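You operate a simulated robot arm through the tools that you are given. There is no shell and no other tool.

You are at the controls of a simulated two-armed robot. One attempt, no reset.

JOB
Find the first fault in the purple tape and mark it with the flag that the chart gives.
Fine: light on and kept on, fault at the red line, brake back on before the flag goes in its slot.

The check looks at the end state, three seconds after you hand in, the way a careful person would. Anything else that was tipped, shoved, dropped, spilled or broken makes it a failure.

ROBOT AND FRAMES
Two 7-joint arms with fingered hands on one trunk that stands fixed in place. Base frame: the origin is at the foot of the trunk, x ahead of it, y to its left, z up; the work surface is at about z = 880. Readings come in mm, degrees, newtons and seconds.
The left shoulder is at [70, 142, 1189], the right one opposite. With the tool pointing down near the work surface each hand reaches from about 420 to 800 mm from the base axis, measured 20 degrees to its own side. Payload 3.6 kg a hand.
The tool frame of a hand sits at the grasp point between the pads (the TCP): z along the fingers, y along the line on which they close. The tips reach 25 mm beyond it. Largest opening 88 mm; the body of the gripper starts 29 mm behind the TCP. The gripper is a hand of 5 fingers: y runs from the thumb to the fingers, the wrist lies at [-13, -97, -162] in the tool frame, and closing takes about 1.5 s.
Orientation is that of the tool frame in the base frame, as [roll, pitch, yaw] about the fixed x, y, z axes, in that order (R = Rz(yaw) Ry(pitch) Rx(roll)). With the fingers straight down and the wrist toward the robot, the tool's x, y and z point along [0, 1, 0], [1, 0, 0] and [0, 0, -1] of the base frame.

CONTROLS
- The arms move only by the tool nudge_tool. It takes "left_plan", "right_plan" or both (then of equal length, played together; a hand with none holds still); each is a list of rows, each a list of 2 entries, a list of its own where there are three numbers: the shift along the tool's x, y, z in mm, then the turn, a rotation vector about the tool's x, y, z in degrees. In form: [[[tx, ty, tz], [rx, ry, rz]], ...]. A call has 1 to 20 rows; each row shifts and turns the commanded pose from where the row before left it, along the tool's axes as they then stand. "left_jaw" and "right_jaw" are, for a hand that has rows, the opening in per cent of the stroke, from 0 (shut) to 100 (fully open), set as the call begins (left out, the last holds). A row lasts 0.2 s, in which the tool goes at most 50 mm and 8.6 degrees; a call with a longer step from one row to the next is refused whole, and so is a gripper value outside its range. Where a pose cannot be reached the arm comes as near as it can. A force on the tool above 40 N (or 10 N above the force at the start of the call, whichever is more), or a blocked arm, ends the call early, and 0.2 s more pass. The fingers move at their own pace (about 72 mm/s each) and stop on an object; they squeeze with about 33 N. The grip force told is the motor's: it shows also when the fingers shut on nothing. Time passes only in rows, and 0.2 s behind the last, so rows that do not move let the fingers close. It gives the time, the measured TCP pose, the force on the tool (base axes), the opening and the grip force at its end, in the units of the frame above (readings bear some noise), with the torque about the TCP (base axes, N m) and any sound that the robot's microphone picked up.
- Cameras (640 x 400 px; columns grow to the right, rows downward): "scene" is now at [133.2, 29.6, 1418.7]; the picture's right is [0.34, -0.94, 0.00], its down [-0.55, -0.20, -0.81] and it looks along [0.77, 0.28, -0.58] (base axes); focal length 236 px, centre (320, 200). "left" rides on the left gripper at [-59, -79, -105] in its tool frame; the picture's right is [-0.73, -0.32, 0.61], its down [0.62, -0.68, 0.38] and it looks along [0.29, 0.66, 0.70] (tool axes); focal length 234 px, centre (320, 200). "right" rides on the right gripper at [59, -79, -105] in its tool frame; the picture's right is [-0.73, 0.32, -0.61], its down [-0.62, -0.68, 0.38] and it looks along [-0.29, 0.66, 0.70] (tool axes); focal length 234 px, centre (320, 200). There is no depth. A picture from a camera that has moved, and an enlarged one, comes with that camera's place and axes in the base frame and with its lens.
- snapshot(camera): a new picture of that camera. It takes no simulated time.
- move_column(by): slides the trunk up (or, below 0, down) by that many mm; the arms and the scene camera ride with it, the base frame stays. It gives what a move gives, with no picture.
- curl_fingers(index, middle, ring, little, thumb_bend, thumb_turn, hand): sets how far each is bent, from 0 (flat) to 100 (curled in); at 30 the hand is open as for a grip, at 70 the pads meet at the TCP. One left out holds its place. A second passes; each finger stops where it meets its share of the squeeze, and holds until it gets a number again. A gripper value or a shape takes the hand back. It gives what a move gives, with no picture; readings hold the bend of each and the force on index, middle, ring, little, thumb and palm. thumb_turn goes from beside the hand (0) to across from the fingers (100), as for a grip.
- grasp_type(shape, hand): the hand has 5 fingers and takes this shape, open, in about a second: jaw (thumb against the fingers, like two jaws); tri (thumb and two fingers); tip (a fingertip pinch); poke (one finger out to press); point (the index stretched); flat (the hand flat); cup (the hand cupped); fist (a fist). The gripper value then closes the fingers along that shape, each until it touches; the sizes above hold for jaw. It gives what a move gives, with no picture.
- head_to(pan, tilt): turns the head with the scene camera to pan (to the left, within 86 degrees either way) and tilt (down, from -29 to 69), counted from straight ahead of the robot. It gives what a move gives.
- enlarge(camera, box): a new picture of the part [left, top, right, bottom] of that camera's present view, enlarged. It takes no simulated time.
- close_job(): hands the job in; it is judged then, once.

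Nothing tells you positions but the pictures and the camera data. Unless the task says otherwise, let go and move clear before handing in.

The tools are called after "Emit:" as name(argument=value, ...) on one line, values as JSON. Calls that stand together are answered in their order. nudge_tool: Moves the arms, as the interface text tells. Its arguments: {"type":"object","properties":{"left_plan":{"type":"array"},"left_jaw":{"type":"number"},"right_plan":{"type":"array"},"right_jaw":{"type":"number"}},"required":[]} The other tools are called the same way: move_column (by) slides the trunk up or down; grasp_type (shape, hand) gives the hand a shape; curl_fingers (index, middle, ring, little, thumb_bend, thumb_turn, hand) moves the fingers one by one; head_to (pan, tilt) turns the head that bears the scene camera; snapshot (camera) takes a picture; enlarge (camera, box) takes an enlarged picture of a part of a camera's view; close_job () hands the job in.

At the start:

```text
time_s: 0.0
left_tool_pos: [332.3, 461.2, 1259.2]
left_ee_rot: [-179.9, 0.0, 90.0]
left_force: [-0.4, -0.6, -0.6]
left_ft_torque: [0.0, 0.02, -0.02]
left_finger_gap: 87.8
left_gripper_force: 0.0
left_shape: jaw
left_bend: [30.0, 30.0, 30.0, 30.0, 30.0, 98.0]
left_finger forces: [0.1, 0.0, 0.0, 0.0, 0.0, 0.0]
right_tool_pos: [476.2, 30.1, 1184.4]
right_ee_rot: [180.0, 0.0, 90.0]
right_force: [1.3, 0.0, -0.3]
right_ft_torque: [0.02, -0.04, 0.0]
right_finger_gap: 87.7
right_gripper_force: 0.0
right_shape: jaw
right_bend: [30.0, 30.0, 30.0, 30.0, 30.0, 98.0]
right_finger forces: [0.0, 0.0, 0.0, 0.0, 0.0, 0.0]
trunk travel left (down, up): [-725.0, 215.0]
head pan, tilt: [19.9, 35.5]
```

scene: 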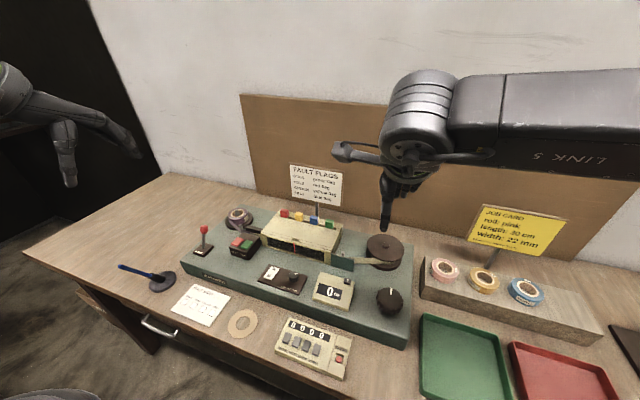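
right: 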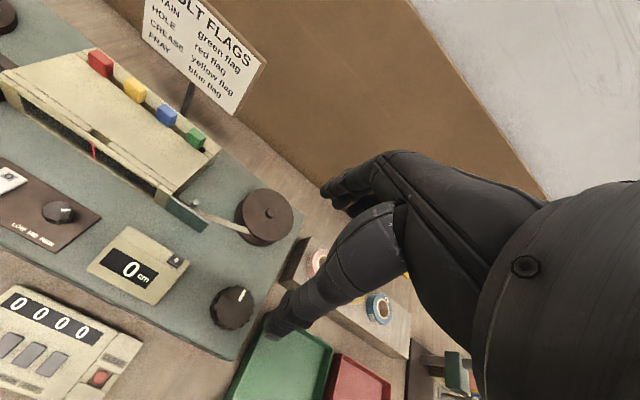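
left: 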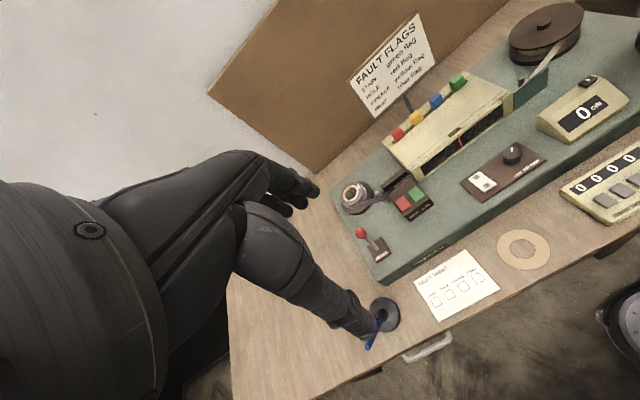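

I see a tape inspection bench with a purple roll at the left, a light housing in the middle with coloured flags on top, a take-up reel, a crank or knob, a brake lever, and cards. I'll look closer at each part before moving.

Emit:
enlarge(camera="scene", box=[170, 190, 430, 352])

Emit:
enlarge(camera="scene", box=[280, 155, 360, 205])

Emit:
enlarge(camera="left", box=[320, 130, 640, 330])

Emit:
enlarge(camera="right", box=[0, 0, 320, 200])

Emit:
enlarge(camera="right", box=[0, 160, 320, 360])

Emit:
enlarge(camera="scene", box=[170, 270, 270, 340])

Emit:
enlarge(camera="scene", box=[460, 200, 580, 260])

```text
2.46 times, centred on (300, 271) of scene
camera zoom: at [133.2, 29.6, 1418.7], right [0.34, -0.94, 0.0], down [-0.55, -0.2, -0.81], along [0.77, 0.28, -0.58], focal length 581 px, centre (369, 25)
```

zoom: 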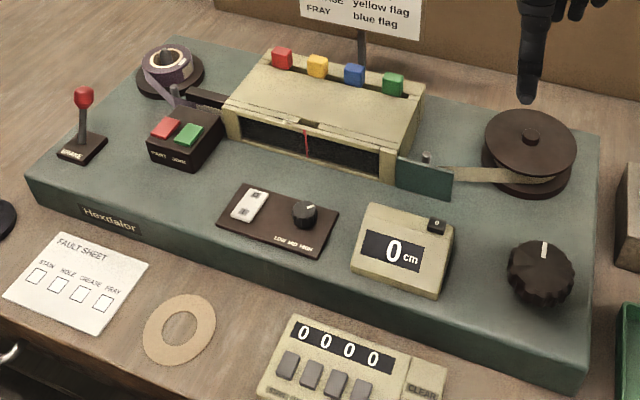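

```text
8.00 times, centred on (320, 180) of scene
camera zoom: at [133.2, 29.6, 1418.7], right [0.34, -0.94, 0.0], down [-0.55, -0.2, -0.81], along [0.77, 0.28, -0.58], focal length 1888 px, centre (320, 360)
```

zoom: 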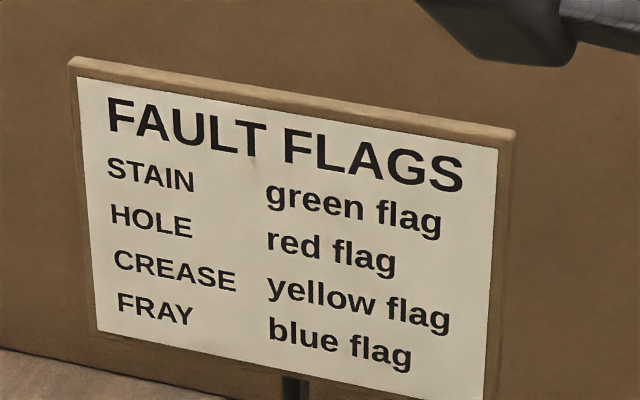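

```text
2.00 times, centred on (480, 230) of left
camera zoom: at [253.2, 401.8, 1364.6], right [-0.32, -0.73, -0.61], down [-0.68, 0.62, -0.38], along [0.66, 0.29, -0.7], focal length 468 px, centre (0, 140)
```

zoom: 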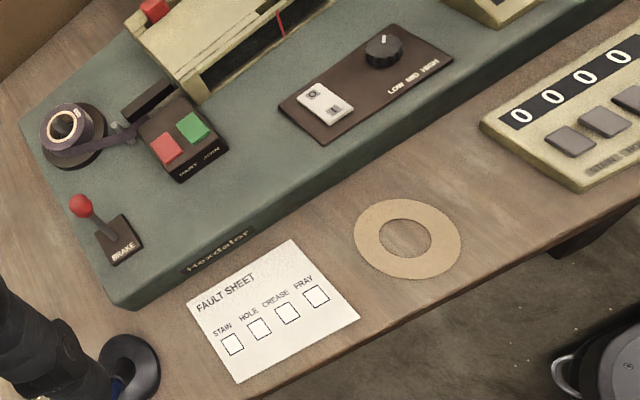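

```text
2.00 times, centred on (160, 100) of right
camera zoom: at [397.6, 90.2, 1289.5], right [0.32, -0.73, 0.61], down [-0.68, -0.62, -0.38], along [0.66, -0.29, -0.7], focal length 468 px, centre (640, 400)
```

zoom: 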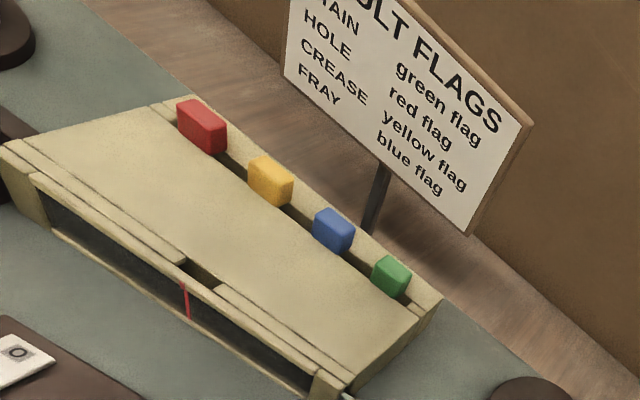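

```text
2.00 times, centred on (160, 260) of right
camera zoom: at [397.6, 90.2, 1289.5], right [0.32, -0.73, 0.61], down [-0.68, -0.62, -0.38], along [0.66, -0.29, -0.7], focal length 468 px, centre (640, 80)
```

zoom: 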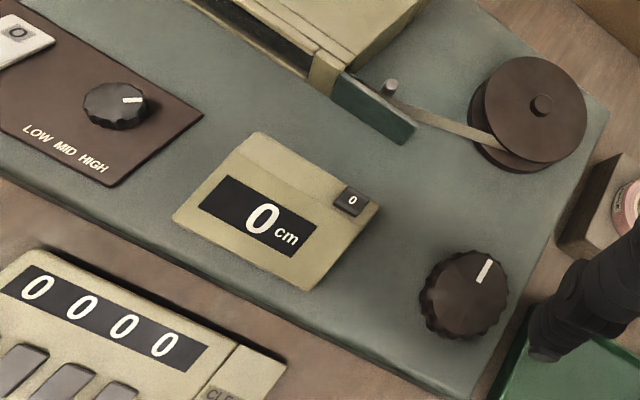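

```text
5.71 times, centred on (220, 305) of scene
camera zoom: at [133.2, 29.6, 1418.7], right [0.34, -0.94, 0.0], down [-0.55, -0.2, -0.81], along [0.77, 0.28, -0.58], focal length 1349 px, centre (891, -400)
```

zoom: 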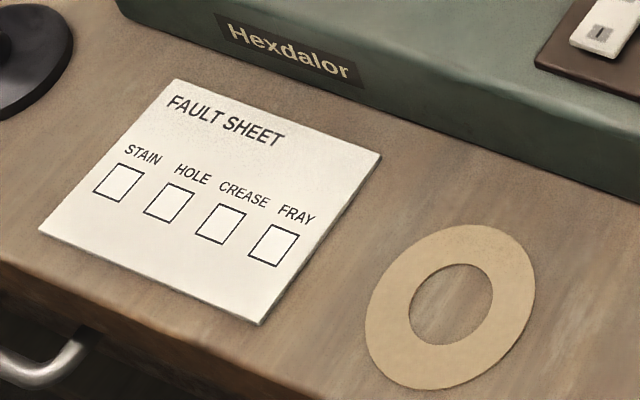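

```text
5.33 times, centred on (520, 230) of scene
camera zoom: at [133.2, 29.6, 1418.7], right [0.34, -0.94, 0.0], down [-0.55, -0.2, -0.81], along [0.77, 0.28, -0.58], focal length 1259 px, centre (-747, 40)
```

zoom: 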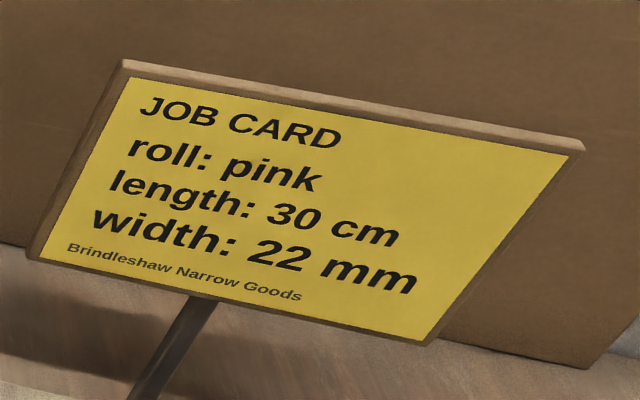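

The key geometry triangulates well: knob near [475,-12,923], red line near [547,256,924], brake lever tip near [512,535,930], rocker near [464,288,894], and the flags in a row at x≈636. I'll zoom in on the individual parts.

Emit:
enlarge(camera="scene", box=[180, 205, 260, 255])

Emit:
enlarge(camera="scene", box=[250, 255, 330, 305])

Emit:
enlarge(camera="scene", box=[255, 205, 351, 265])

Emit:
enlarge(camera="scene", box=[330, 225, 426, 285])

Emit:
enlarge(camera="scene", box=[310, 265, 422, 335])

Emit:
enlarge(camera="left", box=[320, 165, 480, 265])

Emit:
enlarge(camera="left", box=[450, 130, 562, 200])

```text
8.00 times, centred on (220, 230) of scene
camera zoom: at [133.2, 29.6, 1418.7], right [0.34, -0.94, 0.0], down [-0.55, -0.2, -0.81], along [0.77, 0.28, -0.58], focal length 1888 px, centre (1120, -40)
```

zoom: 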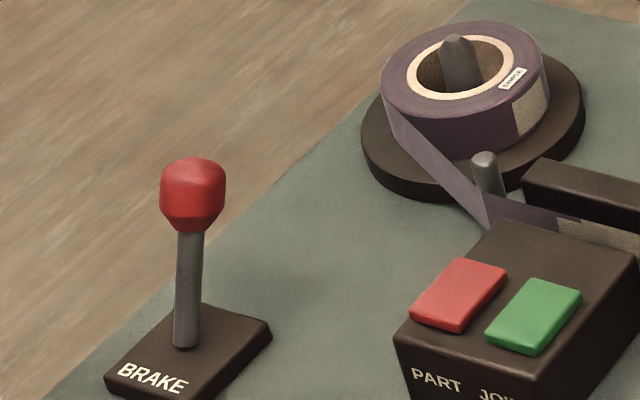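

```text
8.00 times, centred on (290, 280) of scene
camera zoom: at [133.2, 29.6, 1418.7], right [0.34, -0.94, 0.0], down [-0.55, -0.2, -0.81], along [0.77, 0.28, -0.58], focal length 1888 px, centre (560, -440)
```

zoom: 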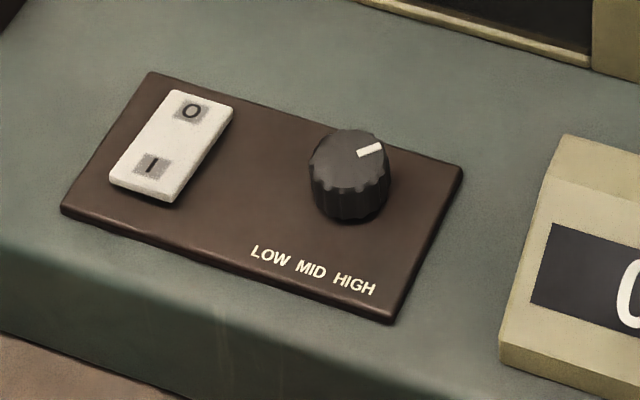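

```text
6.67 times, centred on (303, 235) of scene
camera zoom: at [133.2, 29.6, 1418.7], right [0.34, -0.94, 0.0], down [-0.55, -0.2, -0.81], along [0.77, 0.28, -0.58], focal length 1573 px, centre (433, -33)
```

zoom: 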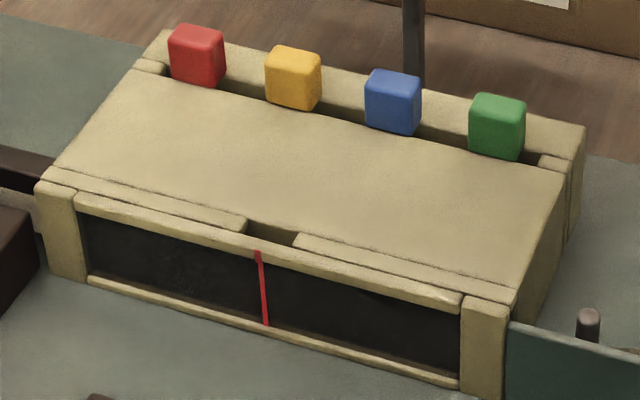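

```text
6.67 times, centred on (378, 255) of scene
camera zoom: at [133.2, 29.6, 1418.7], right [0.34, -0.94, 0.0], down [-0.55, -0.2, -0.81], along [0.77, 0.28, -0.58], focal length 1573 px, centre (-67, -167)
```

zoom: 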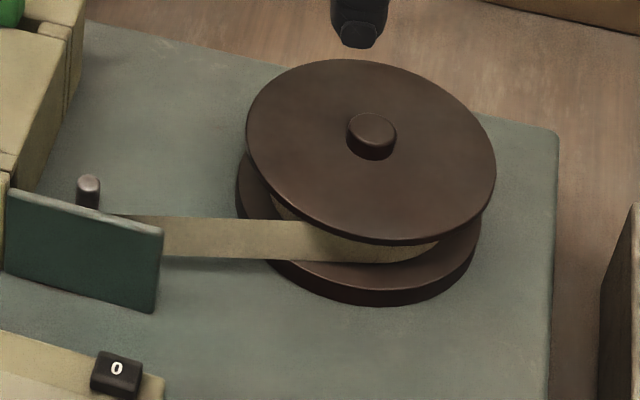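

```text
5.71 times, centred on (366, 300) of scene
camera zoom: at [133.2, 29.6, 1418.7], right [0.34, -0.94, 0.0], down [-0.55, -0.2, -0.81], along [0.77, 0.28, -0.58], focal length 1349 px, centre (57, -371)
```

zoom: 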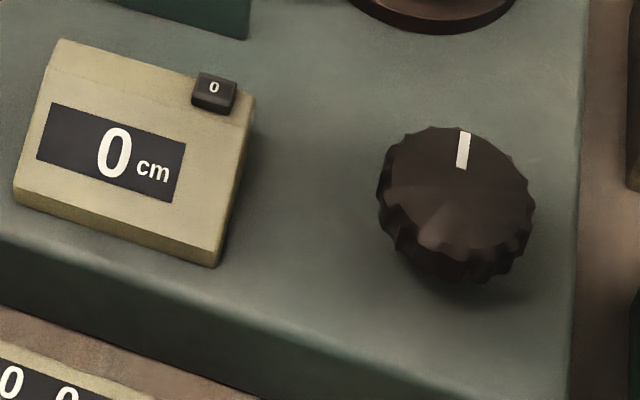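

```text
4.00 times, centred on (400, 215) of left
camera zoom: at [253.2, 401.8, 1364.6], right [-0.32, -0.73, -0.61], down [-0.68, 0.62, -0.38], along [0.66, 0.29, -0.7], focal length 937 px, centre (0, 140)
```

zoom: 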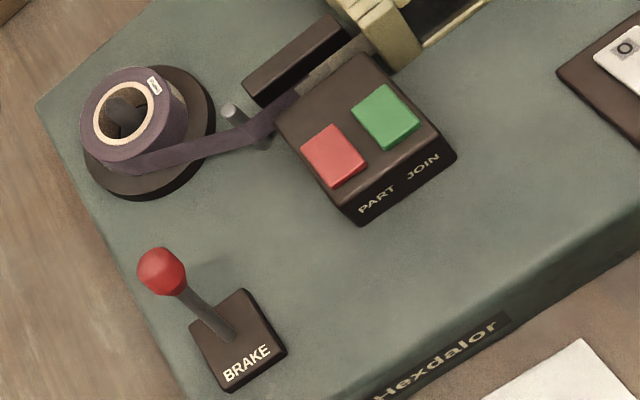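

```text
5.71 times, centred on (506, 165) of left
camera zoom: at [253.2, 401.8, 1364.6], right [-0.32, -0.73, -0.61], down [-0.68, 0.62, -0.38], along [0.66, 0.29, -0.7], focal length 1338 px, centre (-743, 400)
```

zoom: 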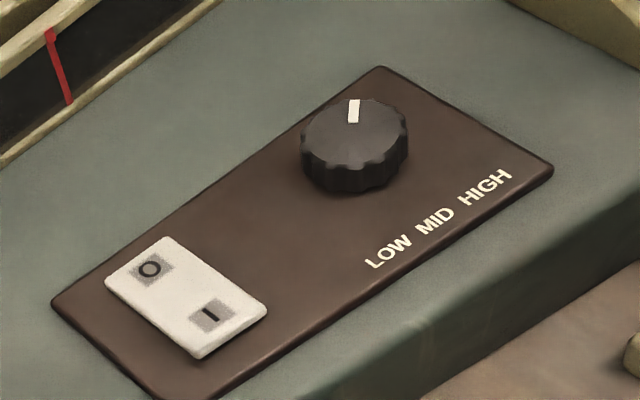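

The rocker's "I" end stands about 3 mm higher than the "O" end, so the light is off. The brake lever leans away from the robot. I'll shape the left hand to poke and swing the right arm away to the right, then check where the fingertip is.

Emit:
grasp_type(hand="left", shape="poke")

Emit:
nudge_tool(left_plan=[[[-40, 25, 40], [0, 0, 0]], [[-40, 25, 40], [0, 0, 0]], [[-40, 25, 40], [0, 0, 0]], [[-40, 25, 40], [0, 0, 0]], [[-13, 20, 10], [0, 0, 0]]])

Emit:
snapshot(camera="scene")

Emit:
snapshot(camera="left")

```text
time_s: 0.9
left_tool_pos: [332.4, 459.8, 1259.6]
left_ee_rot: [180.0, 0.0, 90.0]
left_force: [0.2, -0.4, -0.1]
left_ft_torque: [0.0, -0.01, -0.01]
left_finger_gap: 0.1
left_gripper_force: 0.0
left_shape: poke
left_bend: [70.0, 70.0, 99.0, 99.0, 100.0, 100.0]
left_finger forces: [0.0, 0.0, 0.0, 0.1, 0.0, 0.1]
right_tool_pos: [477.4, 29.8, 1185.1]
right_ee_rot: [179.9, 0.0, 90.0]
right_force: [0.1, -0.4, 0.2]
right_ft_torque: [0.03, -0.02, -0.01]
right_finger_gap: 87.9
right_gripper_force: 0.0
right_shape: jaw
right_bend: [30.0, 30.0, 30.0, 30.0, 30.0, 98.0]
right_finger forces: [0.0, 0.0, 0.0, 0.0, 0.0, 0.0]
trunk travel left (down, up): [-725.0, 215.0]
head pan, tilt: [19.9, 35.5]
```

```text
refused: row 1 steps farther than a row can; nothing moved
```

```text
taken
camera scene: at [133.2, 29.6, 1418.7], right [0.34, -0.94, 0.0], down [-0.55, -0.2, -0.81], along [0.77, 0.28, -0.58], focal length 236 px, centre (320, 200)
```

scene: 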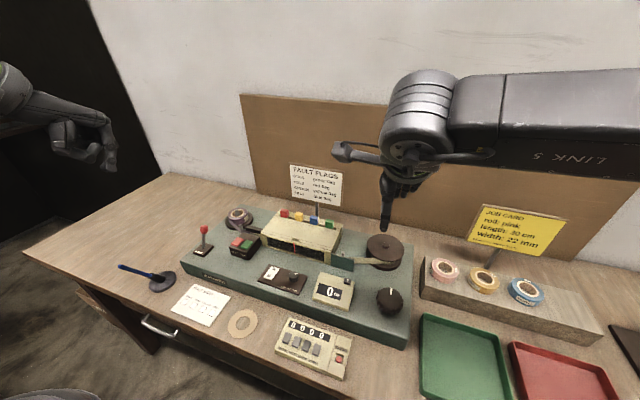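

```text
taken
camera left: at [253.2, 401.8, 1364.6], right [-0.32, -0.73, -0.61], down [-0.68, 0.62, -0.38], along [0.66, 0.29, -0.7], focal length 234 px, centre (320, 200)
```

left: 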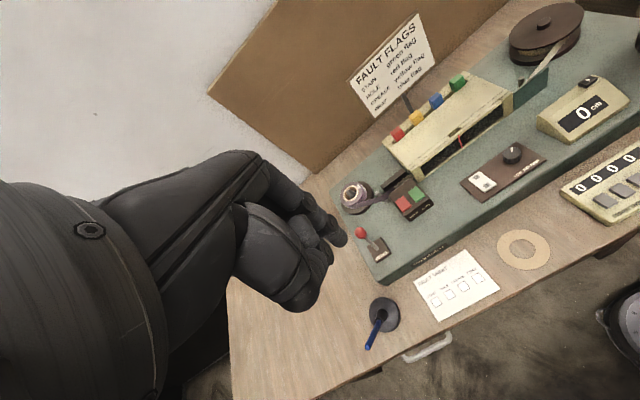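

The poke shape is set and one or two fingers now stick out. I'll zoom in on the hand to see what's extended.

Emit:
enlarge(camera="left", box=[220, 150, 380, 330])

Emit:
enlarge(camera="scene", box=[0, 60, 160, 190])

```text
2.22 times, centred on (300, 240) of left
camera zoom: at [253.2, 401.8, 1364.6], right [-0.32, -0.73, -0.61], down [-0.68, 0.62, -0.38], along [0.66, 0.29, -0.7], focal length 520 px, centre (364, 111)
```

zoom: 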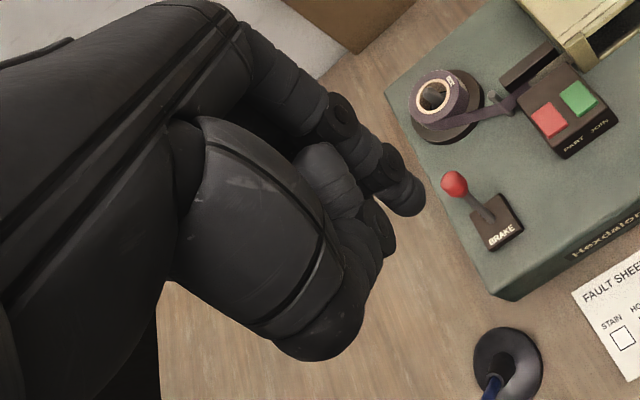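

```text
3.08 times, centred on (80, 125) of scene
camera zoom: at [133.2, 29.6, 1418.7], right [0.34, -0.94, 0.0], down [-0.55, -0.2, -0.81], along [0.77, 0.28, -0.58], focal length 726 px, centre (1058, 431)
```

zoom: 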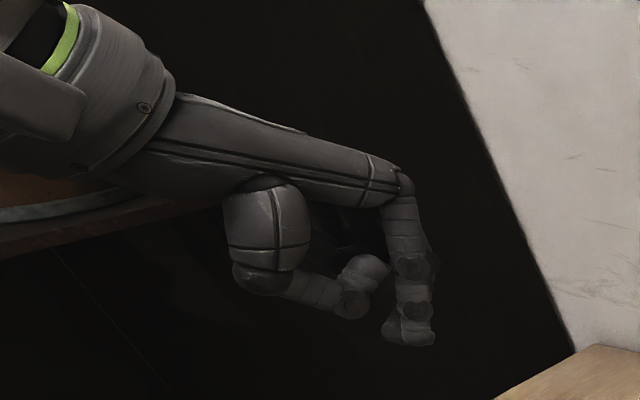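

The extended tip sits about 20–25 mm below the TCP and 7 mm to the right, but the readings suggest two fingers are out. I'll tuck the middle finger in so only the index is left, then check again.

Emit:
curl_fingers(hand="left", middle=100)

Emit:
enlarge(camera="left", box=[220, 150, 380, 330])

Emit:
enlarge(camera="scene", box=[40, 90, 140, 170])

```text
time_s: 1.9
left_tool_pos: [332.6, 459.5, 1260.1]
left_ee_rot: [-180.0, 0.0, 89.9]
left_force: [1.3, 0.5, 0.2]
left_ft_torque: [0.02, 0.01, 0.01]
left_finger_gap: 22.7
left_gripper_force: 0.1
left_shape: fingers
left_bend: [70.0, 100.0, 99.0, 99.0, 100.0, 100.0]
left_finger forces: [0.0, 0.0, 0.0, 0.0, 0.1, 0.0]
right_tool_pos: [477.4, 30.3, 1184.0]
right_ee_rot: [180.0, 0.0, 90.0]
right_force: [0.5, -0.1, -0.4]
right_ft_torque: [0.01, 0.03, 0.0]
right_finger_gap: 87.7
right_gripper_force: 0.0
right_shape: jaw
right_bend: [30.0, 30.0, 30.0, 30.0, 30.0, 98.0]
right_finger forces: [0.0, 0.0, 0.1, 0.1, 0.0, 0.1]
trunk travel left (down, up): [-725.0, 215.0]
head pan, tilt: [19.9, 35.5]
```

```text
2.22 times, centred on (300, 240) of left
camera zoom: at [253.2, 401.8, 1364.6], right [-0.32, -0.73, -0.61], down [-0.68, 0.62, -0.38], along [0.66, 0.29, -0.7], focal length 520 px, centre (364, 111)
```

zoom: 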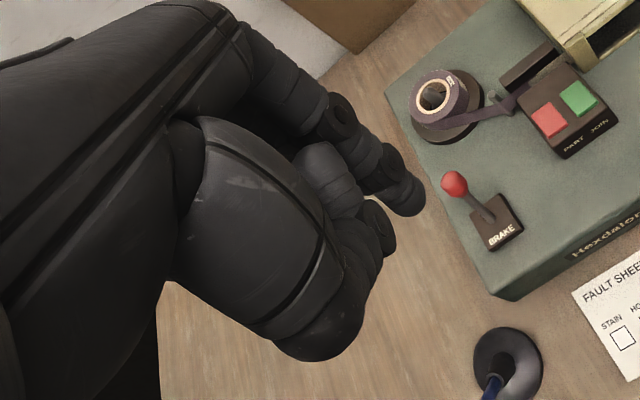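

```text
5.00 times, centred on (90, 130) of scene
camera zoom: at [133.2, 29.6, 1418.7], right [0.34, -0.94, 0.0], down [-0.55, -0.2, -0.81], along [0.77, 0.28, -0.58], focal length 1180 px, centre (1470, 550)
```

zoom: 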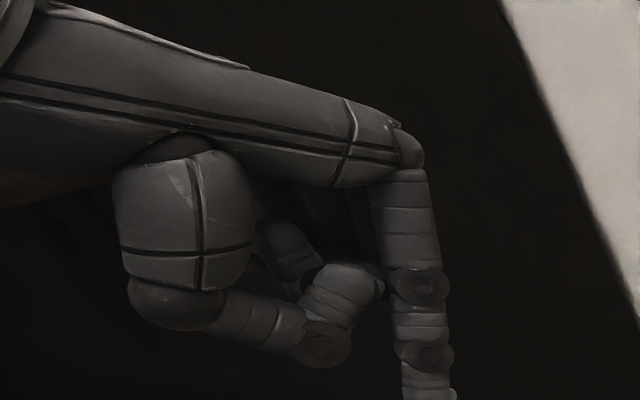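

Only the index points down now. I'll move the left hand so the fingertip hovers about 40 mm above the rocker's "I" end.

Emit:
nudge_tool(left_plan=[[[-20.6, 14.4, 37.5], [0, 0, 0]], [[-20.6, 14.4, 37.5], [0, 0, 0]], [[-20.6, 14.4, 37.5], [0, 0, 0]], [[-20.6, 14.4, 37.5], [0, 0, 0]], [[-20.6, 14.4, 37.5], [0, 0, 0]], [[-20.6, 14.4, 37.5], [0, 0, 0]], [[-20.6, 14.4, 37.5], [0, 0, 0]], [[-20.6, 14.4, 37.5], [0, 0, 0]], [[0, 0, 0], [0, 0, 0]]])

Emit:
snapshot(camera="left")

Emit:
enlarge(camera="scene", box=[230, 200, 350, 320])

```text
time_s: 3.9
left_tool_pos: [447.7, 294.8, 960.3]
left_ee_rot: [180.0, 0.0, 90.0]
left_force: [-0.1, 0.1, -0.7]
left_ft_torque: [-0.03, -0.01, -0.01]
left_finger_gap: 22.7
left_gripper_force: 0.1
left_shape: fingers
left_bend: [70.0, 100.0, 99.0, 99.0, 100.0, 100.0]
left_finger forces: [0.0, 0.0, 0.0, 0.1, 0.0, 0.0]
right_tool_pos: [476.4, 30.6, 1183.9]
right_ee_rot: [-180.0, 0.0, 90.1]
right_force: [0.1, 0.2, 0.5]
right_ft_torque: [0.03, -0.03, 0.0]
right_finger_gap: 88.0
right_gripper_force: 0.1
right_shape: jaw
right_bend: [30.0, 30.0, 30.0, 30.0, 30.0, 98.0]
right_finger forces: [0.0, 0.1, 0.0, 0.1, 0.0, 0.0]
trunk travel left (down, up): [-725.0, 215.0]
head pan, tilt: [19.9, 35.5]
```

```text
taken
camera left: at [368.2, 236.1, 1065.8], right [-0.32, -0.73, -0.61], down [-0.68, 0.62, -0.38], along [0.66, 0.29, -0.7], focal length 234 px, centre (320, 200)
```

left: 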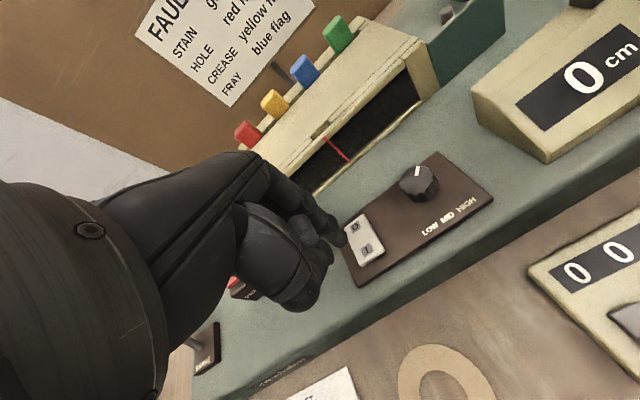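

```text
3.33 times, centred on (290, 260) of scene
camera zoom: at [132.3, 29.6, 1418.8], right [0.34, -0.94, 0.0], down [-0.55, -0.2, -0.81], along [0.77, 0.28, -0.58], focal length 787 px, centre (420, 0)
```

zoom: 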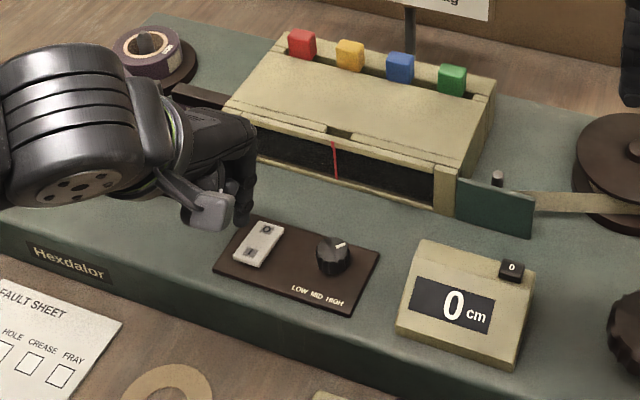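

The fingertip is almost directly above "I", at roughly [451,290,935]. I'll go down in stages.

Emit:
nudge_tool(left_plan=[[[-1, 0, 15], [0, 0, 0]], [[0, 0, 13], [0, 0, 0]], [[0, 0, 0], [0, 0, 0]]])

Emit:
enlarge(camera="left", box=[280, 180, 440, 280])

Emit:
enlarge(camera="scene", box=[230, 240, 326, 300])

```text
time_s: 4.7
left_tool_pos: [448.5, 294.1, 934.3]
left_ee_rot: [179.9, 0.0, 90.0]
left_force: [0.7, -0.6, 0.4]
left_ft_torque: [-0.01, -0.01, 0.0]
left_finger_gap: 22.7
left_gripper_force: 0.0
left_shape: fingers
left_bend: [70.0, 100.0, 99.0, 99.0, 100.0, 100.0]
left_finger forces: [0.0, 0.0, 0.0, 0.0, 0.0, 0.0]
right_tool_pos: [477.7, 30.6, 1182.8]
right_ee_rot: [179.9, 0.0, 89.9]
right_force: [-1.3, -0.2, 0.7]
right_ft_torque: [0.03, 0.01, 0.03]
right_finger_gap: 87.9
right_gripper_force: 0.1
right_shape: jaw
right_bend: [30.0, 30.0, 30.0, 30.0, 30.0, 98.0]
right_finger forces: [0.1, 0.0, 0.0, 0.0, 0.1, 0.0]
trunk travel left (down, up): [-725.0, 215.0]
head pan, tilt: [19.9, 35.5]
```

```text
4.00 times, centred on (360, 230) of left
camera zoom: at [369.2, 236.0, 1037.9], right [-0.32, -0.73, -0.61], down [-0.68, 0.62, -0.38], along [0.66, 0.29, -0.7], focal length 937 px, centre (160, 80)
```

zoom: 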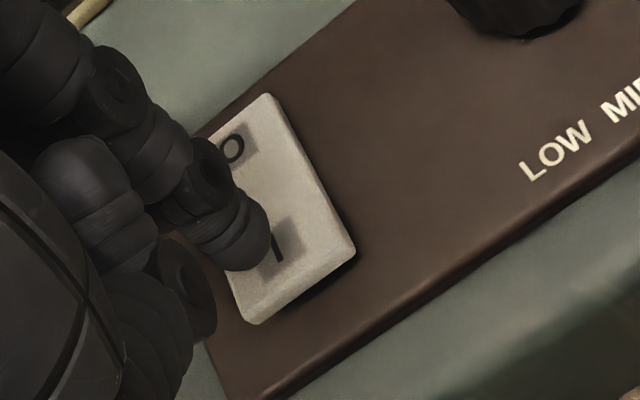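

```text
6.67 times, centred on (278, 270) of scene
camera zoom: at [133.4, 29.5, 1418.7], right [0.34, -0.94, 0.0], down [-0.55, -0.2, -0.81], along [0.77, 0.28, -0.58], focal length 1573 px, centre (600, -267)
```

zoom: 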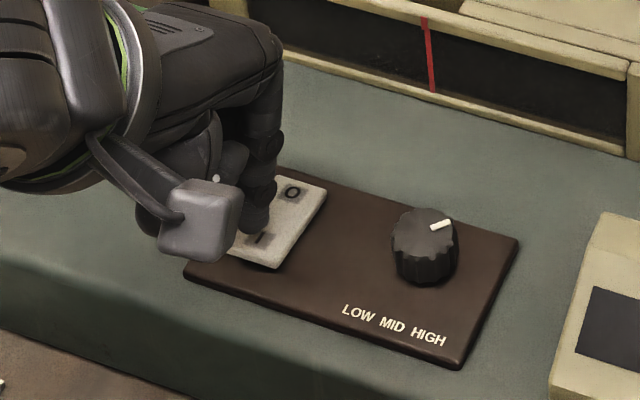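

The tip lines up with "I". I'll shift slightly right and press in small steps.

Emit:
nudge_tool(left_plan=[[[-2, -1, 4], [0, 0, 0]], [[0, 0, 3], [0, 0, 0]], [[0, 0, 2], [0, 0, 0]], [[0, 0, 2], [0, 0, 0]], [[0, 0, 2], [0, 0, 0]], [[0, 0, 0], [0, 0, 0]]])

Emit:
enlarge(camera="scene", box=[230, 210, 358, 300])

```text
time_s: 6.1
left_tool_pos: [446.4, 291.9, 917.4]
left_ee_rot: [-180.0, 0.0, 90.0]
left_force: [-0.5, -0.1, 0.3]
left_ft_torque: [0.0, 0.01, -0.02]
left_finger_gap: 22.6
left_gripper_force: 0.0
left_shape: fingers
left_bend: [70.0, 100.0, 99.0, 99.0, 100.0, 100.0]
left_finger forces: [0.0, 0.0, 0.0, 0.1, 0.1, 0.0]
right_tool_pos: [477.9, 29.1, 1183.6]
right_ee_rot: [180.0, -0.1, 90.0]
right_force: [-0.1, 0.3, -0.8]
right_ft_torque: [0.02, 0.01, 0.01]
right_finger_gap: 87.7
right_gripper_force: 0.0
right_shape: jaw
right_bend: [30.0, 30.0, 30.0, 30.0, 30.0, 98.0]
right_finger forces: [0.0, 0.0, 0.1, 0.0, 0.0, 0.1]
trunk travel left (down, up): [-725.0, 215.0]
head pan, tilt: [19.9, 35.5]
heard: click
```

```text
4.44 times, centred on (294, 255) of scene
camera zoom: at [133.3, 29.6, 1418.7], right [0.34, -0.94, 0.0], down [-0.55, -0.2, -0.81], along [0.77, 0.28, -0.58], focal length 1049 px, centre (436, -44)
```

zoom: 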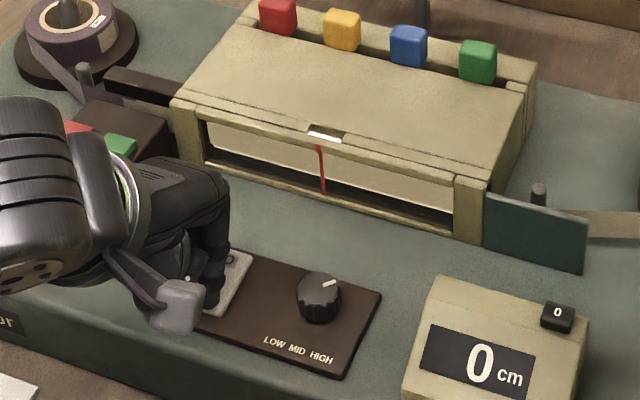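

There was a click, and the window is lit with pale tape visible, so the light is on. I'll raise the left hand, open it into jaws, and move it over the brake lever.

Emit:
nudge_tool(left_plan=[[[0, 0, -20], [0, 0, 0]], [[0, 0, -45], [0, 0, 0]], [[0, 0, -45], [0, 0, 0]], [[40, 5, -20], [0, 0, 0]], [[45, 10, 0], [0, 0, 0]], [[45, 10, 0], [0, 0, 0]], [[45, 10, 0], [0, 0, 0]], [[45, 10, 0], [0, 0, 0]], [[12, 9, 0], [0, 0, 0]], [[0, 0, 0], [0, 0, 0]]])

Emit:
grasp_type(hand="left", shape="jaw")

Emit:
nudge_tool(left_plan=[[[0, 0, 0], [0, 0, 0]], [[0, 0, 0], [0, 0, 0]], [[0, 0, 0], [0, 0, 0]]], left_jaw=58)

Emit:
snapshot(camera="left")

Emit:
snapshot(camera="scene")

Emit:
enlarge(camera="scene", box=[255, 205, 351, 265])

```text
time_s: 8.3
left_tool_pos: [503.1, 523.5, 1049.1]
left_ee_rot: [180.0, 0.1, 90.0]
left_force: [0.6, -0.2, 1.0]
left_ft_torque: [-0.02, -0.03, -0.03]
left_finger_gap: 22.5
left_gripper_force: 0.0
left_shape: fingers
left_bend: [70.0, 100.0, 99.0, 99.0, 100.0, 100.0]
left_finger forces: [0.0, 0.0, 0.1, 0.0, 0.1, 0.1]
right_tool_pos: [476.1, 29.1, 1184.2]
right_ee_rot: [-180.0, -0.1, 90.0]
right_force: [0.3, -0.2, 0.1]
right_ft_torque: [-0.01, 0.01, 0.0]
right_finger_gap: 87.6
right_gripper_force: 0.0
right_shape: jaw
right_bend: [30.0, 30.0, 30.0, 30.0, 30.0, 98.0]
right_finger forces: [0.0, 0.0, 0.1, 0.0, 0.0, 0.0]
trunk travel left (down, up): [-725.0, 215.0]
head pan, tilt: [19.9, 35.5]
```

```text
time_s: 9.2
left_tool_pos: [503.2, 524.4, 1048.0]
left_ee_rot: [179.9, 0.0, 90.1]
left_force: [-0.8, 0.1, -0.1]
left_ft_torque: [-0.02, -0.01, 0.0]
left_finger_gap: 88.1
left_gripper_force: 0.0
left_shape: jaw
left_bend: [30.0, 30.0, 30.0, 30.0, 30.0, 98.0]
left_finger forces: [0.0, 0.0, 0.1, 0.0, 0.0, 0.0]
right_tool_pos: [477.4, 29.9, 1183.7]
right_ee_rot: [-179.9, 0.0, 90.0]
right_force: [0.0, 0.0, 0.1]
right_ft_torque: [-0.03, 0.0, -0.01]
right_finger_gap: 87.8
right_gripper_force: 0.2
right_shape: jaw
right_bend: [30.0, 30.0, 30.0, 30.0, 30.0, 98.0]
right_finger forces: [0.1, 0.0, 0.0, 0.1, 0.1, 0.1]
trunk travel left (down, up): [-725.0, 215.0]
head pan, tilt: [19.9, 35.5]
```

```text
time_s: 10.0
left_tool_pos: [503.7, 523.5, 1048.5]
left_ee_rot: [-180.0, 0.0, 90.0]
left_force: [0.7, -0.2, -0.2]
left_ft_torque: [0.04, -0.02, -0.02]
left_finger_gap: 51.6
left_gripper_force: 0.0
left_shape: jaw
left_bend: [74.0, 41.0, 38.0, 44.0, 65.0, 100.0]
left_finger forces: [0.0, 0.0, 0.0, 0.0, 0.0, 0.0]
right_tool_pos: [476.8, 29.4, 1184.3]
right_ee_rot: [179.9, -0.1, 90.0]
right_force: [-0.7, -0.1, 0.6]
right_ft_torque: [0.05, -0.03, 0.01]
right_finger_gap: 87.8
right_gripper_force: 0.1
right_shape: jaw
right_bend: [30.0, 30.0, 30.0, 30.0, 30.0, 98.0]
right_finger forces: [0.0, 0.0, 0.1, 0.0, 0.0, 0.0]
trunk travel left (down, up): [-725.0, 215.0]
head pan, tilt: [19.9, 35.5]
```

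```text
taken
camera left: at [423.6, 465.4, 1153.9], right [-0.32, -0.73, -0.61], down [-0.68, 0.62, -0.38], along [0.66, 0.29, -0.7], focal length 234 px, centre (320, 200)
```

left: 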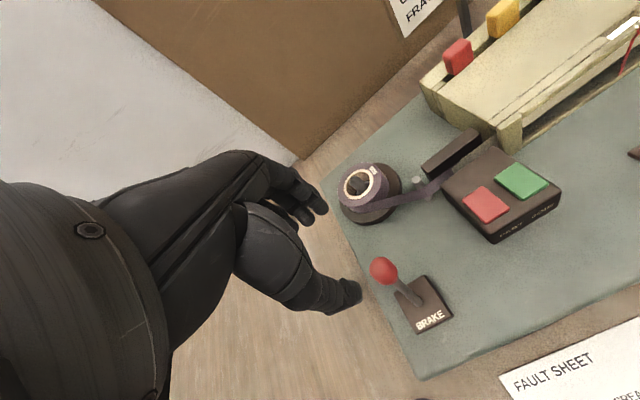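

```text
taken
camera scene: at [133.3, 29.6, 1418.7], right [0.34, -0.94, 0.0], down [-0.55, -0.2, -0.81], along [0.77, 0.28, -0.58], focal length 236 px, centre (320, 200)
```

scene: 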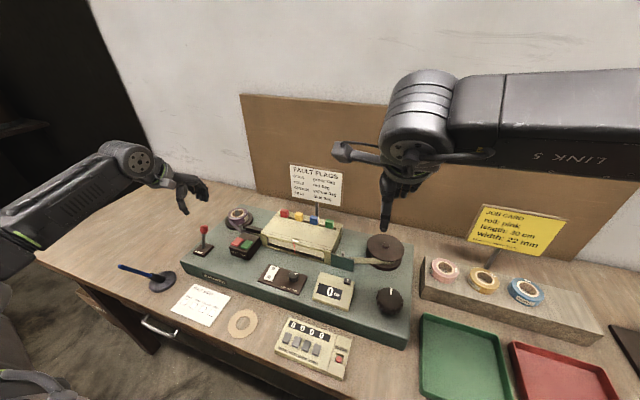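

```text
6.67 times, centred on (303, 235) of scene
camera zoom: at [133.3, 29.6, 1418.7], right [0.34, -0.94, 0.0], down [-0.55, -0.2, -0.81], along [0.77, 0.28, -0.58], focal length 1573 px, centre (433, -33)
```

zoom: 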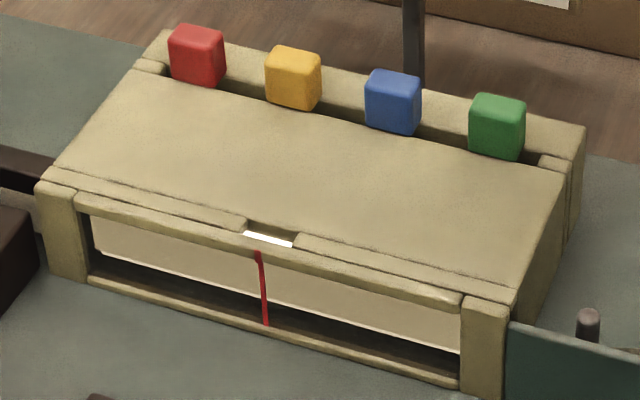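

The window shows plain leader tape, and the left hand is above the brake. I'll let the fingers settle and check how the jaw lines up with the lever.

Emit:
nudge_tool(left_plan=[[[0, 0, 15], [0, 0, 0]], [[0, 0, 15], [0, 0, 0]], [[0, 0, 0], [0, 0, 0]], [[0, 0, 0], [0, 0, 0]]])

Emit:
enlarge(camera="left", box=[220, 150, 460, 350])

Emit:
enlarge(camera="scene", box=[110, 130, 260, 270])

```text
time_s: 11.0
left_tool_pos: [501.2, 524.8, 1017.9]
left_ee_rot: [180.0, 0.0, 90.0]
left_force: [0.1, -0.3, 1.0]
left_ft_torque: [0.03, -0.02, 0.01]
left_finger_gap: 51.5
left_gripper_force: 0.0
left_shape: jaw
left_bend: [74.0, 41.0, 38.0, 44.0, 65.0, 100.0]
left_finger forces: [0.1, 0.0, 0.0, 0.0, 0.1, 0.1]
right_tool_pos: [477.6, 31.0, 1184.5]
right_ee_rot: [180.0, 0.0, 90.1]
right_force: [0.1, -0.1, 0.4]
right_ft_torque: [-0.01, -0.01, 0.01]
right_finger_gap: 87.7
right_gripper_force: 0.0
right_shape: jaw
right_bend: [30.0, 30.0, 30.0, 30.0, 30.0, 98.0]
right_finger forces: [0.0, 0.1, 0.0, 0.1, 0.0, 0.1]
trunk travel left (down, up): [-725.0, 215.0]
head pan, tilt: [19.9, 35.5]
```

```text
2.00 times, centred on (340, 250) of left
camera zoom: at [422.5, 466.0, 1123.9], right [-0.32, -0.73, -0.61], down [-0.68, 0.62, -0.38], along [0.66, 0.29, -0.7], focal length 468 px, centre (280, 100)
```

zoom: 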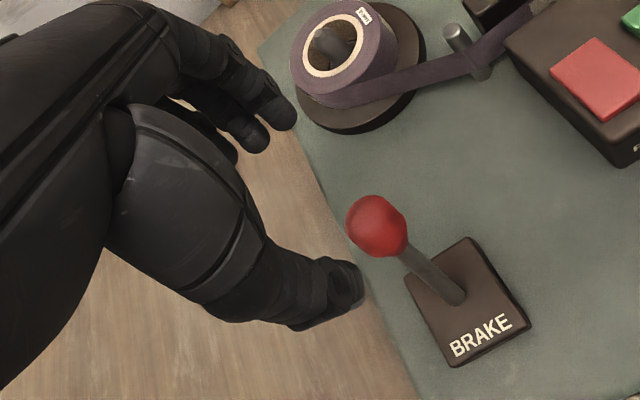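

```text
2.86 times, centred on (185, 200) of scene
camera zoom: at [133.2, 29.7, 1418.7], right [0.34, -0.94, 0.0], down [-0.55, -0.2, -0.81], along [0.77, 0.28, -0.58], focal length 674 px, centre (706, 200)
```

zoom: 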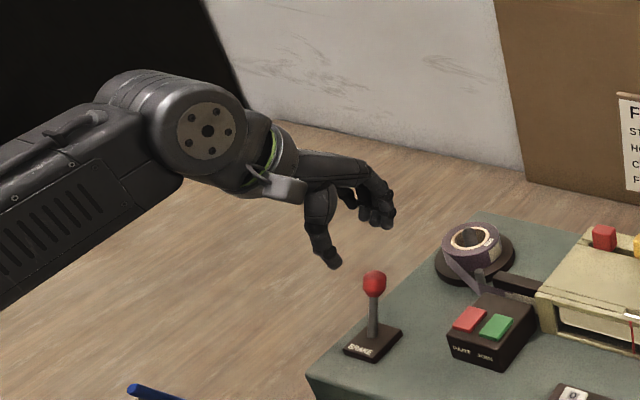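

The thumb tip is near x≈468 and the fingertips near x≈538, but the index reads oddly curled. I'll reset the jaw shape with a wider opening and look again.

Emit:
grasp_type(hand="left", shape="jaw")

Emit:
nudge_tool(left_plan=[[[0, 0, 0], [0, 0, 0]], [[0, 0, 0], [0, 0, 0]], [[0, 0, 0], [0, 0, 0]]], left_jaw=80)

Emit:
enlarge(camera="left", box=[220, 150, 460, 350])

Emit:
enlarge(camera="scene", box=[140, 160, 220, 220])

```text
time_s: 11.9
left_tool_pos: [501.8, 525.5, 1019.0]
left_ee_rot: [180.0, -0.1, 90.0]
left_force: [-0.8, -0.7, -0.6]
left_ft_torque: [-0.01, 0.0, 0.01]
left_finger_gap: 87.8
left_gripper_force: 0.0
left_shape: jaw
left_bend: [30.0, 30.0, 30.0, 30.0, 30.0, 98.0]
left_finger forces: [0.0, 0.0, 0.0, 0.0, 0.1, 0.0]
right_tool_pos: [477.8, 29.6, 1183.8]
right_ee_rot: [180.0, 0.0, 90.0]
right_force: [-0.3, 0.2, -0.2]
right_ft_torque: [-0.02, 0.01, -0.01]
right_finger_gap: 87.7
right_gripper_force: 0.0
right_shape: jaw
right_bend: [30.0, 30.0, 30.0, 30.0, 30.0, 98.0]
right_finger forces: [0.0, 0.1, 0.0, 0.0, 0.1, 0.1]
trunk travel left (down, up): [-725.0, 215.0]
head pan, tilt: [19.9, 35.5]
```

```text
time_s: 12.7
left_tool_pos: [501.6, 524.5, 1019.0]
left_ee_rot: [180.0, 0.0, 90.0]
left_force: [0.0, -0.5, -0.2]
left_ft_torque: [-0.01, -0.01, -0.01]
left_finger_gap: 70.5
left_gripper_force: 0.1
left_shape: jaw
left_bend: [27.0, 34.0, 31.0, 33.0, 49.0, 99.0]
left_finger forces: [0.1, 0.0, 0.0, 0.0, 0.1, 0.0]
right_tool_pos: [476.6, 30.9, 1184.1]
right_ee_rot: [-180.0, -0.1, 90.0]
right_force: [0.1, 0.3, 0.7]
right_ft_torque: [-0.01, -0.01, 0.01]
right_finger_gap: 87.7
right_gripper_force: 0.0
right_shape: jaw
right_bend: [30.0, 30.0, 30.0, 30.0, 30.0, 98.0]
right_finger forces: [0.1, 0.0, 0.0, 0.0, 0.1, 0.0]
trunk travel left (down, up): [-725.0, 215.0]
head pan, tilt: [19.9, 35.5]
```

```text
2.00 times, centred on (340, 250) of left
camera zoom: at [422.6, 466.0, 1124.0], right [-0.32, -0.73, -0.61], down [-0.68, 0.62, -0.38], along [0.66, 0.29, -0.7], focal length 468 px, centre (280, 100)
```

zoom: 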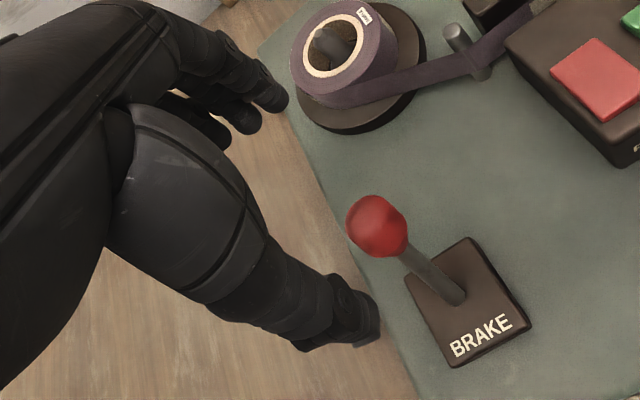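

```text
6.67 times, centred on (180, 190) of scene
camera zoom: at [133.3, 29.6, 1418.7], right [0.34, -0.94, 0.0], down [-0.55, -0.2, -0.81], along [0.77, 0.28, -0.58], focal length 1573 px, centre (1253, 267)
```

zoom: 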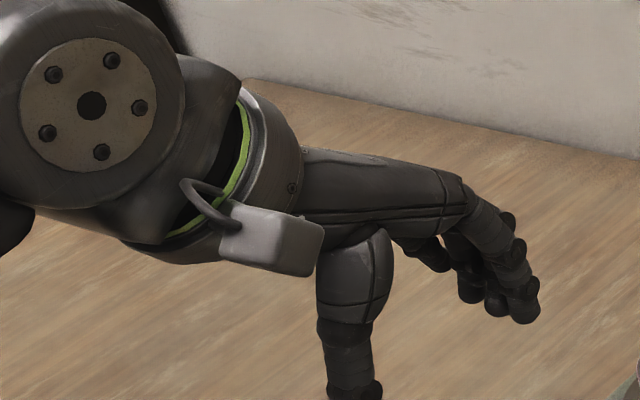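

The jaw is now clean with a 70 mm gap. I'll lower it around the lever knob, biased toward the robot.

Emit:
nudge_tool(left_plan=[[[0, -11, 0], [0, 0, 0]], [[0, 0, 25], [0, 0, 0]], [[0, 0, 25], [0, 0, 0]], [[0, 0, 18], [0, 0, 0]], [[0, 0, 0], [0, 0, 0]]])

Emit:
enlarge(camera="left", box=[220, 150, 460, 350])

Emit:
enlarge(camera="scene", box=[150, 170, 278, 260])

```text
time_s: 13.9
left_tool_pos: [490.4, 525.1, 951.1]
left_ee_rot: [-179.9, 0.0, 90.0]
left_force: [0.2, -0.3, -0.2]
left_ft_torque: [0.0, 0.0, -0.01]
left_finger_gap: 70.8
left_gripper_force: 0.1
left_shape: jaw
left_bend: [27.0, 34.0, 31.0, 33.0, 49.0, 99.0]
left_finger forces: [0.0, 0.0, 0.0, 0.0, 0.1, 0.0]
right_tool_pos: [477.4, 29.0, 1183.7]
right_ee_rot: [180.0, -0.1, 90.0]
right_force: [0.5, -0.3, -0.2]
right_ft_torque: [-0.01, -0.03, -0.04]
right_finger_gap: 87.8
right_gripper_force: 0.0
right_shape: jaw
right_bend: [30.0, 30.0, 30.0, 30.0, 30.0, 98.0]
right_finger forces: [0.0, 0.0, 0.0, 0.1, 0.0, 0.1]
trunk travel left (down, up): [-725.0, 215.0]
head pan, tilt: [19.9, 35.5]
```

```text
2.00 times, centred on (340, 250) of left
camera zoom: at [410.8, 466.9, 1056.4], right [-0.32, -0.73, -0.61], down [-0.68, 0.62, -0.38], along [0.66, 0.29, -0.7], focal length 468 px, centre (280, 100)
```

zoom: 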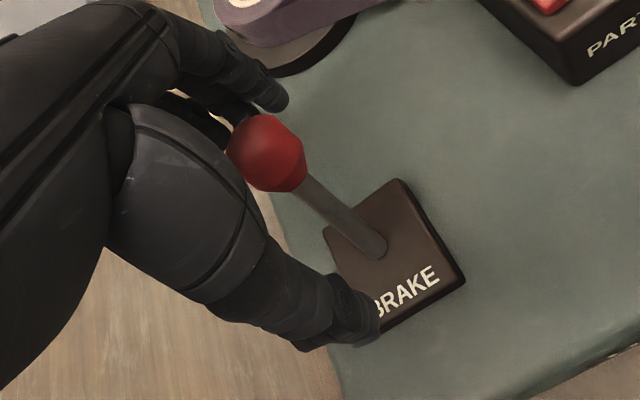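

```text
4.44 times, centred on (214, 215) of scene
camera zoom: at [133.4, 29.6, 1418.7], right [0.34, -0.94, 0.0], down [-0.55, -0.2, -0.81], along [0.77, 0.28, -0.58], focal length 1049 px, centre (791, 133)
```

zoom: 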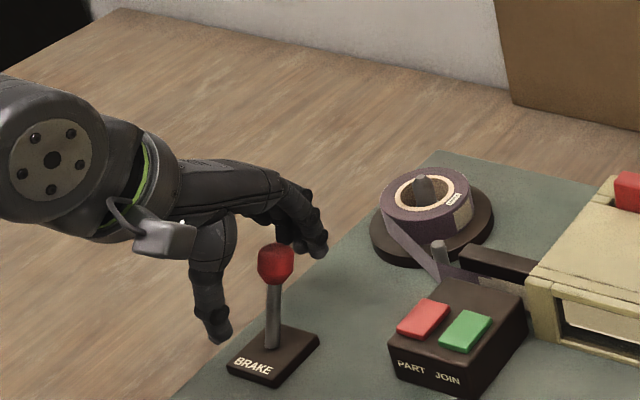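

The knob is between the thumb and fingers. I'll pull the lever toward the robot in small steps.

Emit:
nudge_tool(left_plan=[[[0, -6, 0], [0, 0, 0]], [[0, -6, 0], [0, 0, 0]], [[0, -6, 0], [0, 0, 0]], [[0, -6, 0], [0, 0, 0]], [[0, -6, 0], [0, 0, 0]], [[0, -6, 0], [0, 0, 0]], [[0, 0, 0], [0, 0, 0]]])

Emit:
enlarge(camera="left", box=[220, 150, 460, 350])

Emit:
enlarge(camera="scene", box=[150, 170, 278, 260])

```text
time_s: 15.5
left_tool_pos: [453.6, 524.4, 951.3]
left_ee_rot: [-180.0, 0.0, 90.1]
left_force: [0.7, 0.1, 0.4]
left_ft_torque: [-0.01, 0.01, -0.03]
left_finger_gap: 70.7
left_gripper_force: 0.0
left_shape: jaw
left_bend: [27.0, 34.0, 31.0, 33.0, 49.0, 99.0]
left_finger forces: [0.3, 0.0, 0.1, 0.0, 0.1, 0.0]
right_tool_pos: [477.5, 30.0, 1183.9]
right_ee_rot: [179.9, 0.0, 90.0]
right_force: [-0.3, 0.7, 0.9]
right_ft_torque: [-0.01, -0.02, 0.02]
right_finger_gap: 87.6
right_gripper_force: 0.0
right_shape: jaw
right_bend: [30.0, 30.0, 30.0, 30.0, 30.0, 98.0]
right_finger forces: [0.1, 0.0, 0.1, 0.0, 0.1, 0.0]
trunk travel left (down, up): [-725.0, 215.0]
head pan, tilt: [19.9, 35.5]
```

```text
2.00 times, centred on (340, 250) of left
camera zoom: at [374.1, 465.8, 1055.4], right [-0.32, -0.73, -0.61], down [-0.68, 0.62, -0.38], along [0.66, 0.29, -0.7], focal length 468 px, centre (280, 100)
```

zoom: 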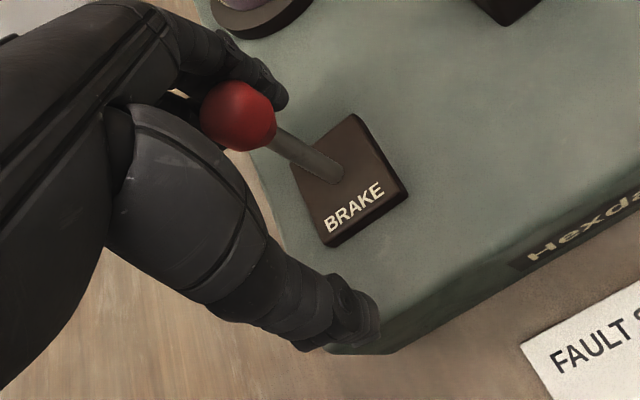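

```text
4.44 times, centred on (214, 215) of scene
camera zoom: at [133.4, 29.6, 1418.7], right [0.34, -0.94, 0.0], down [-0.55, -0.2, -0.81], along [0.77, 0.28, -0.58], focal length 1049 px, centre (791, 133)
```

zoom: 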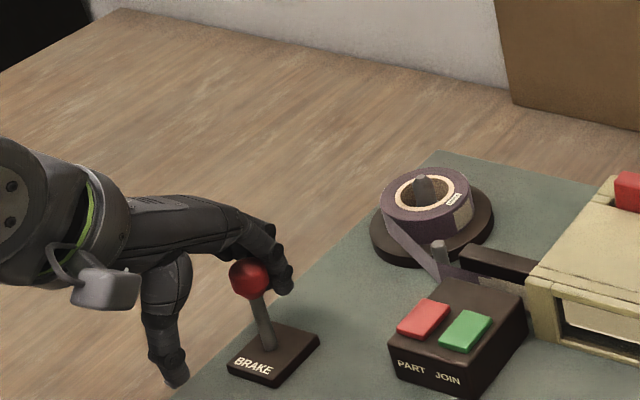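

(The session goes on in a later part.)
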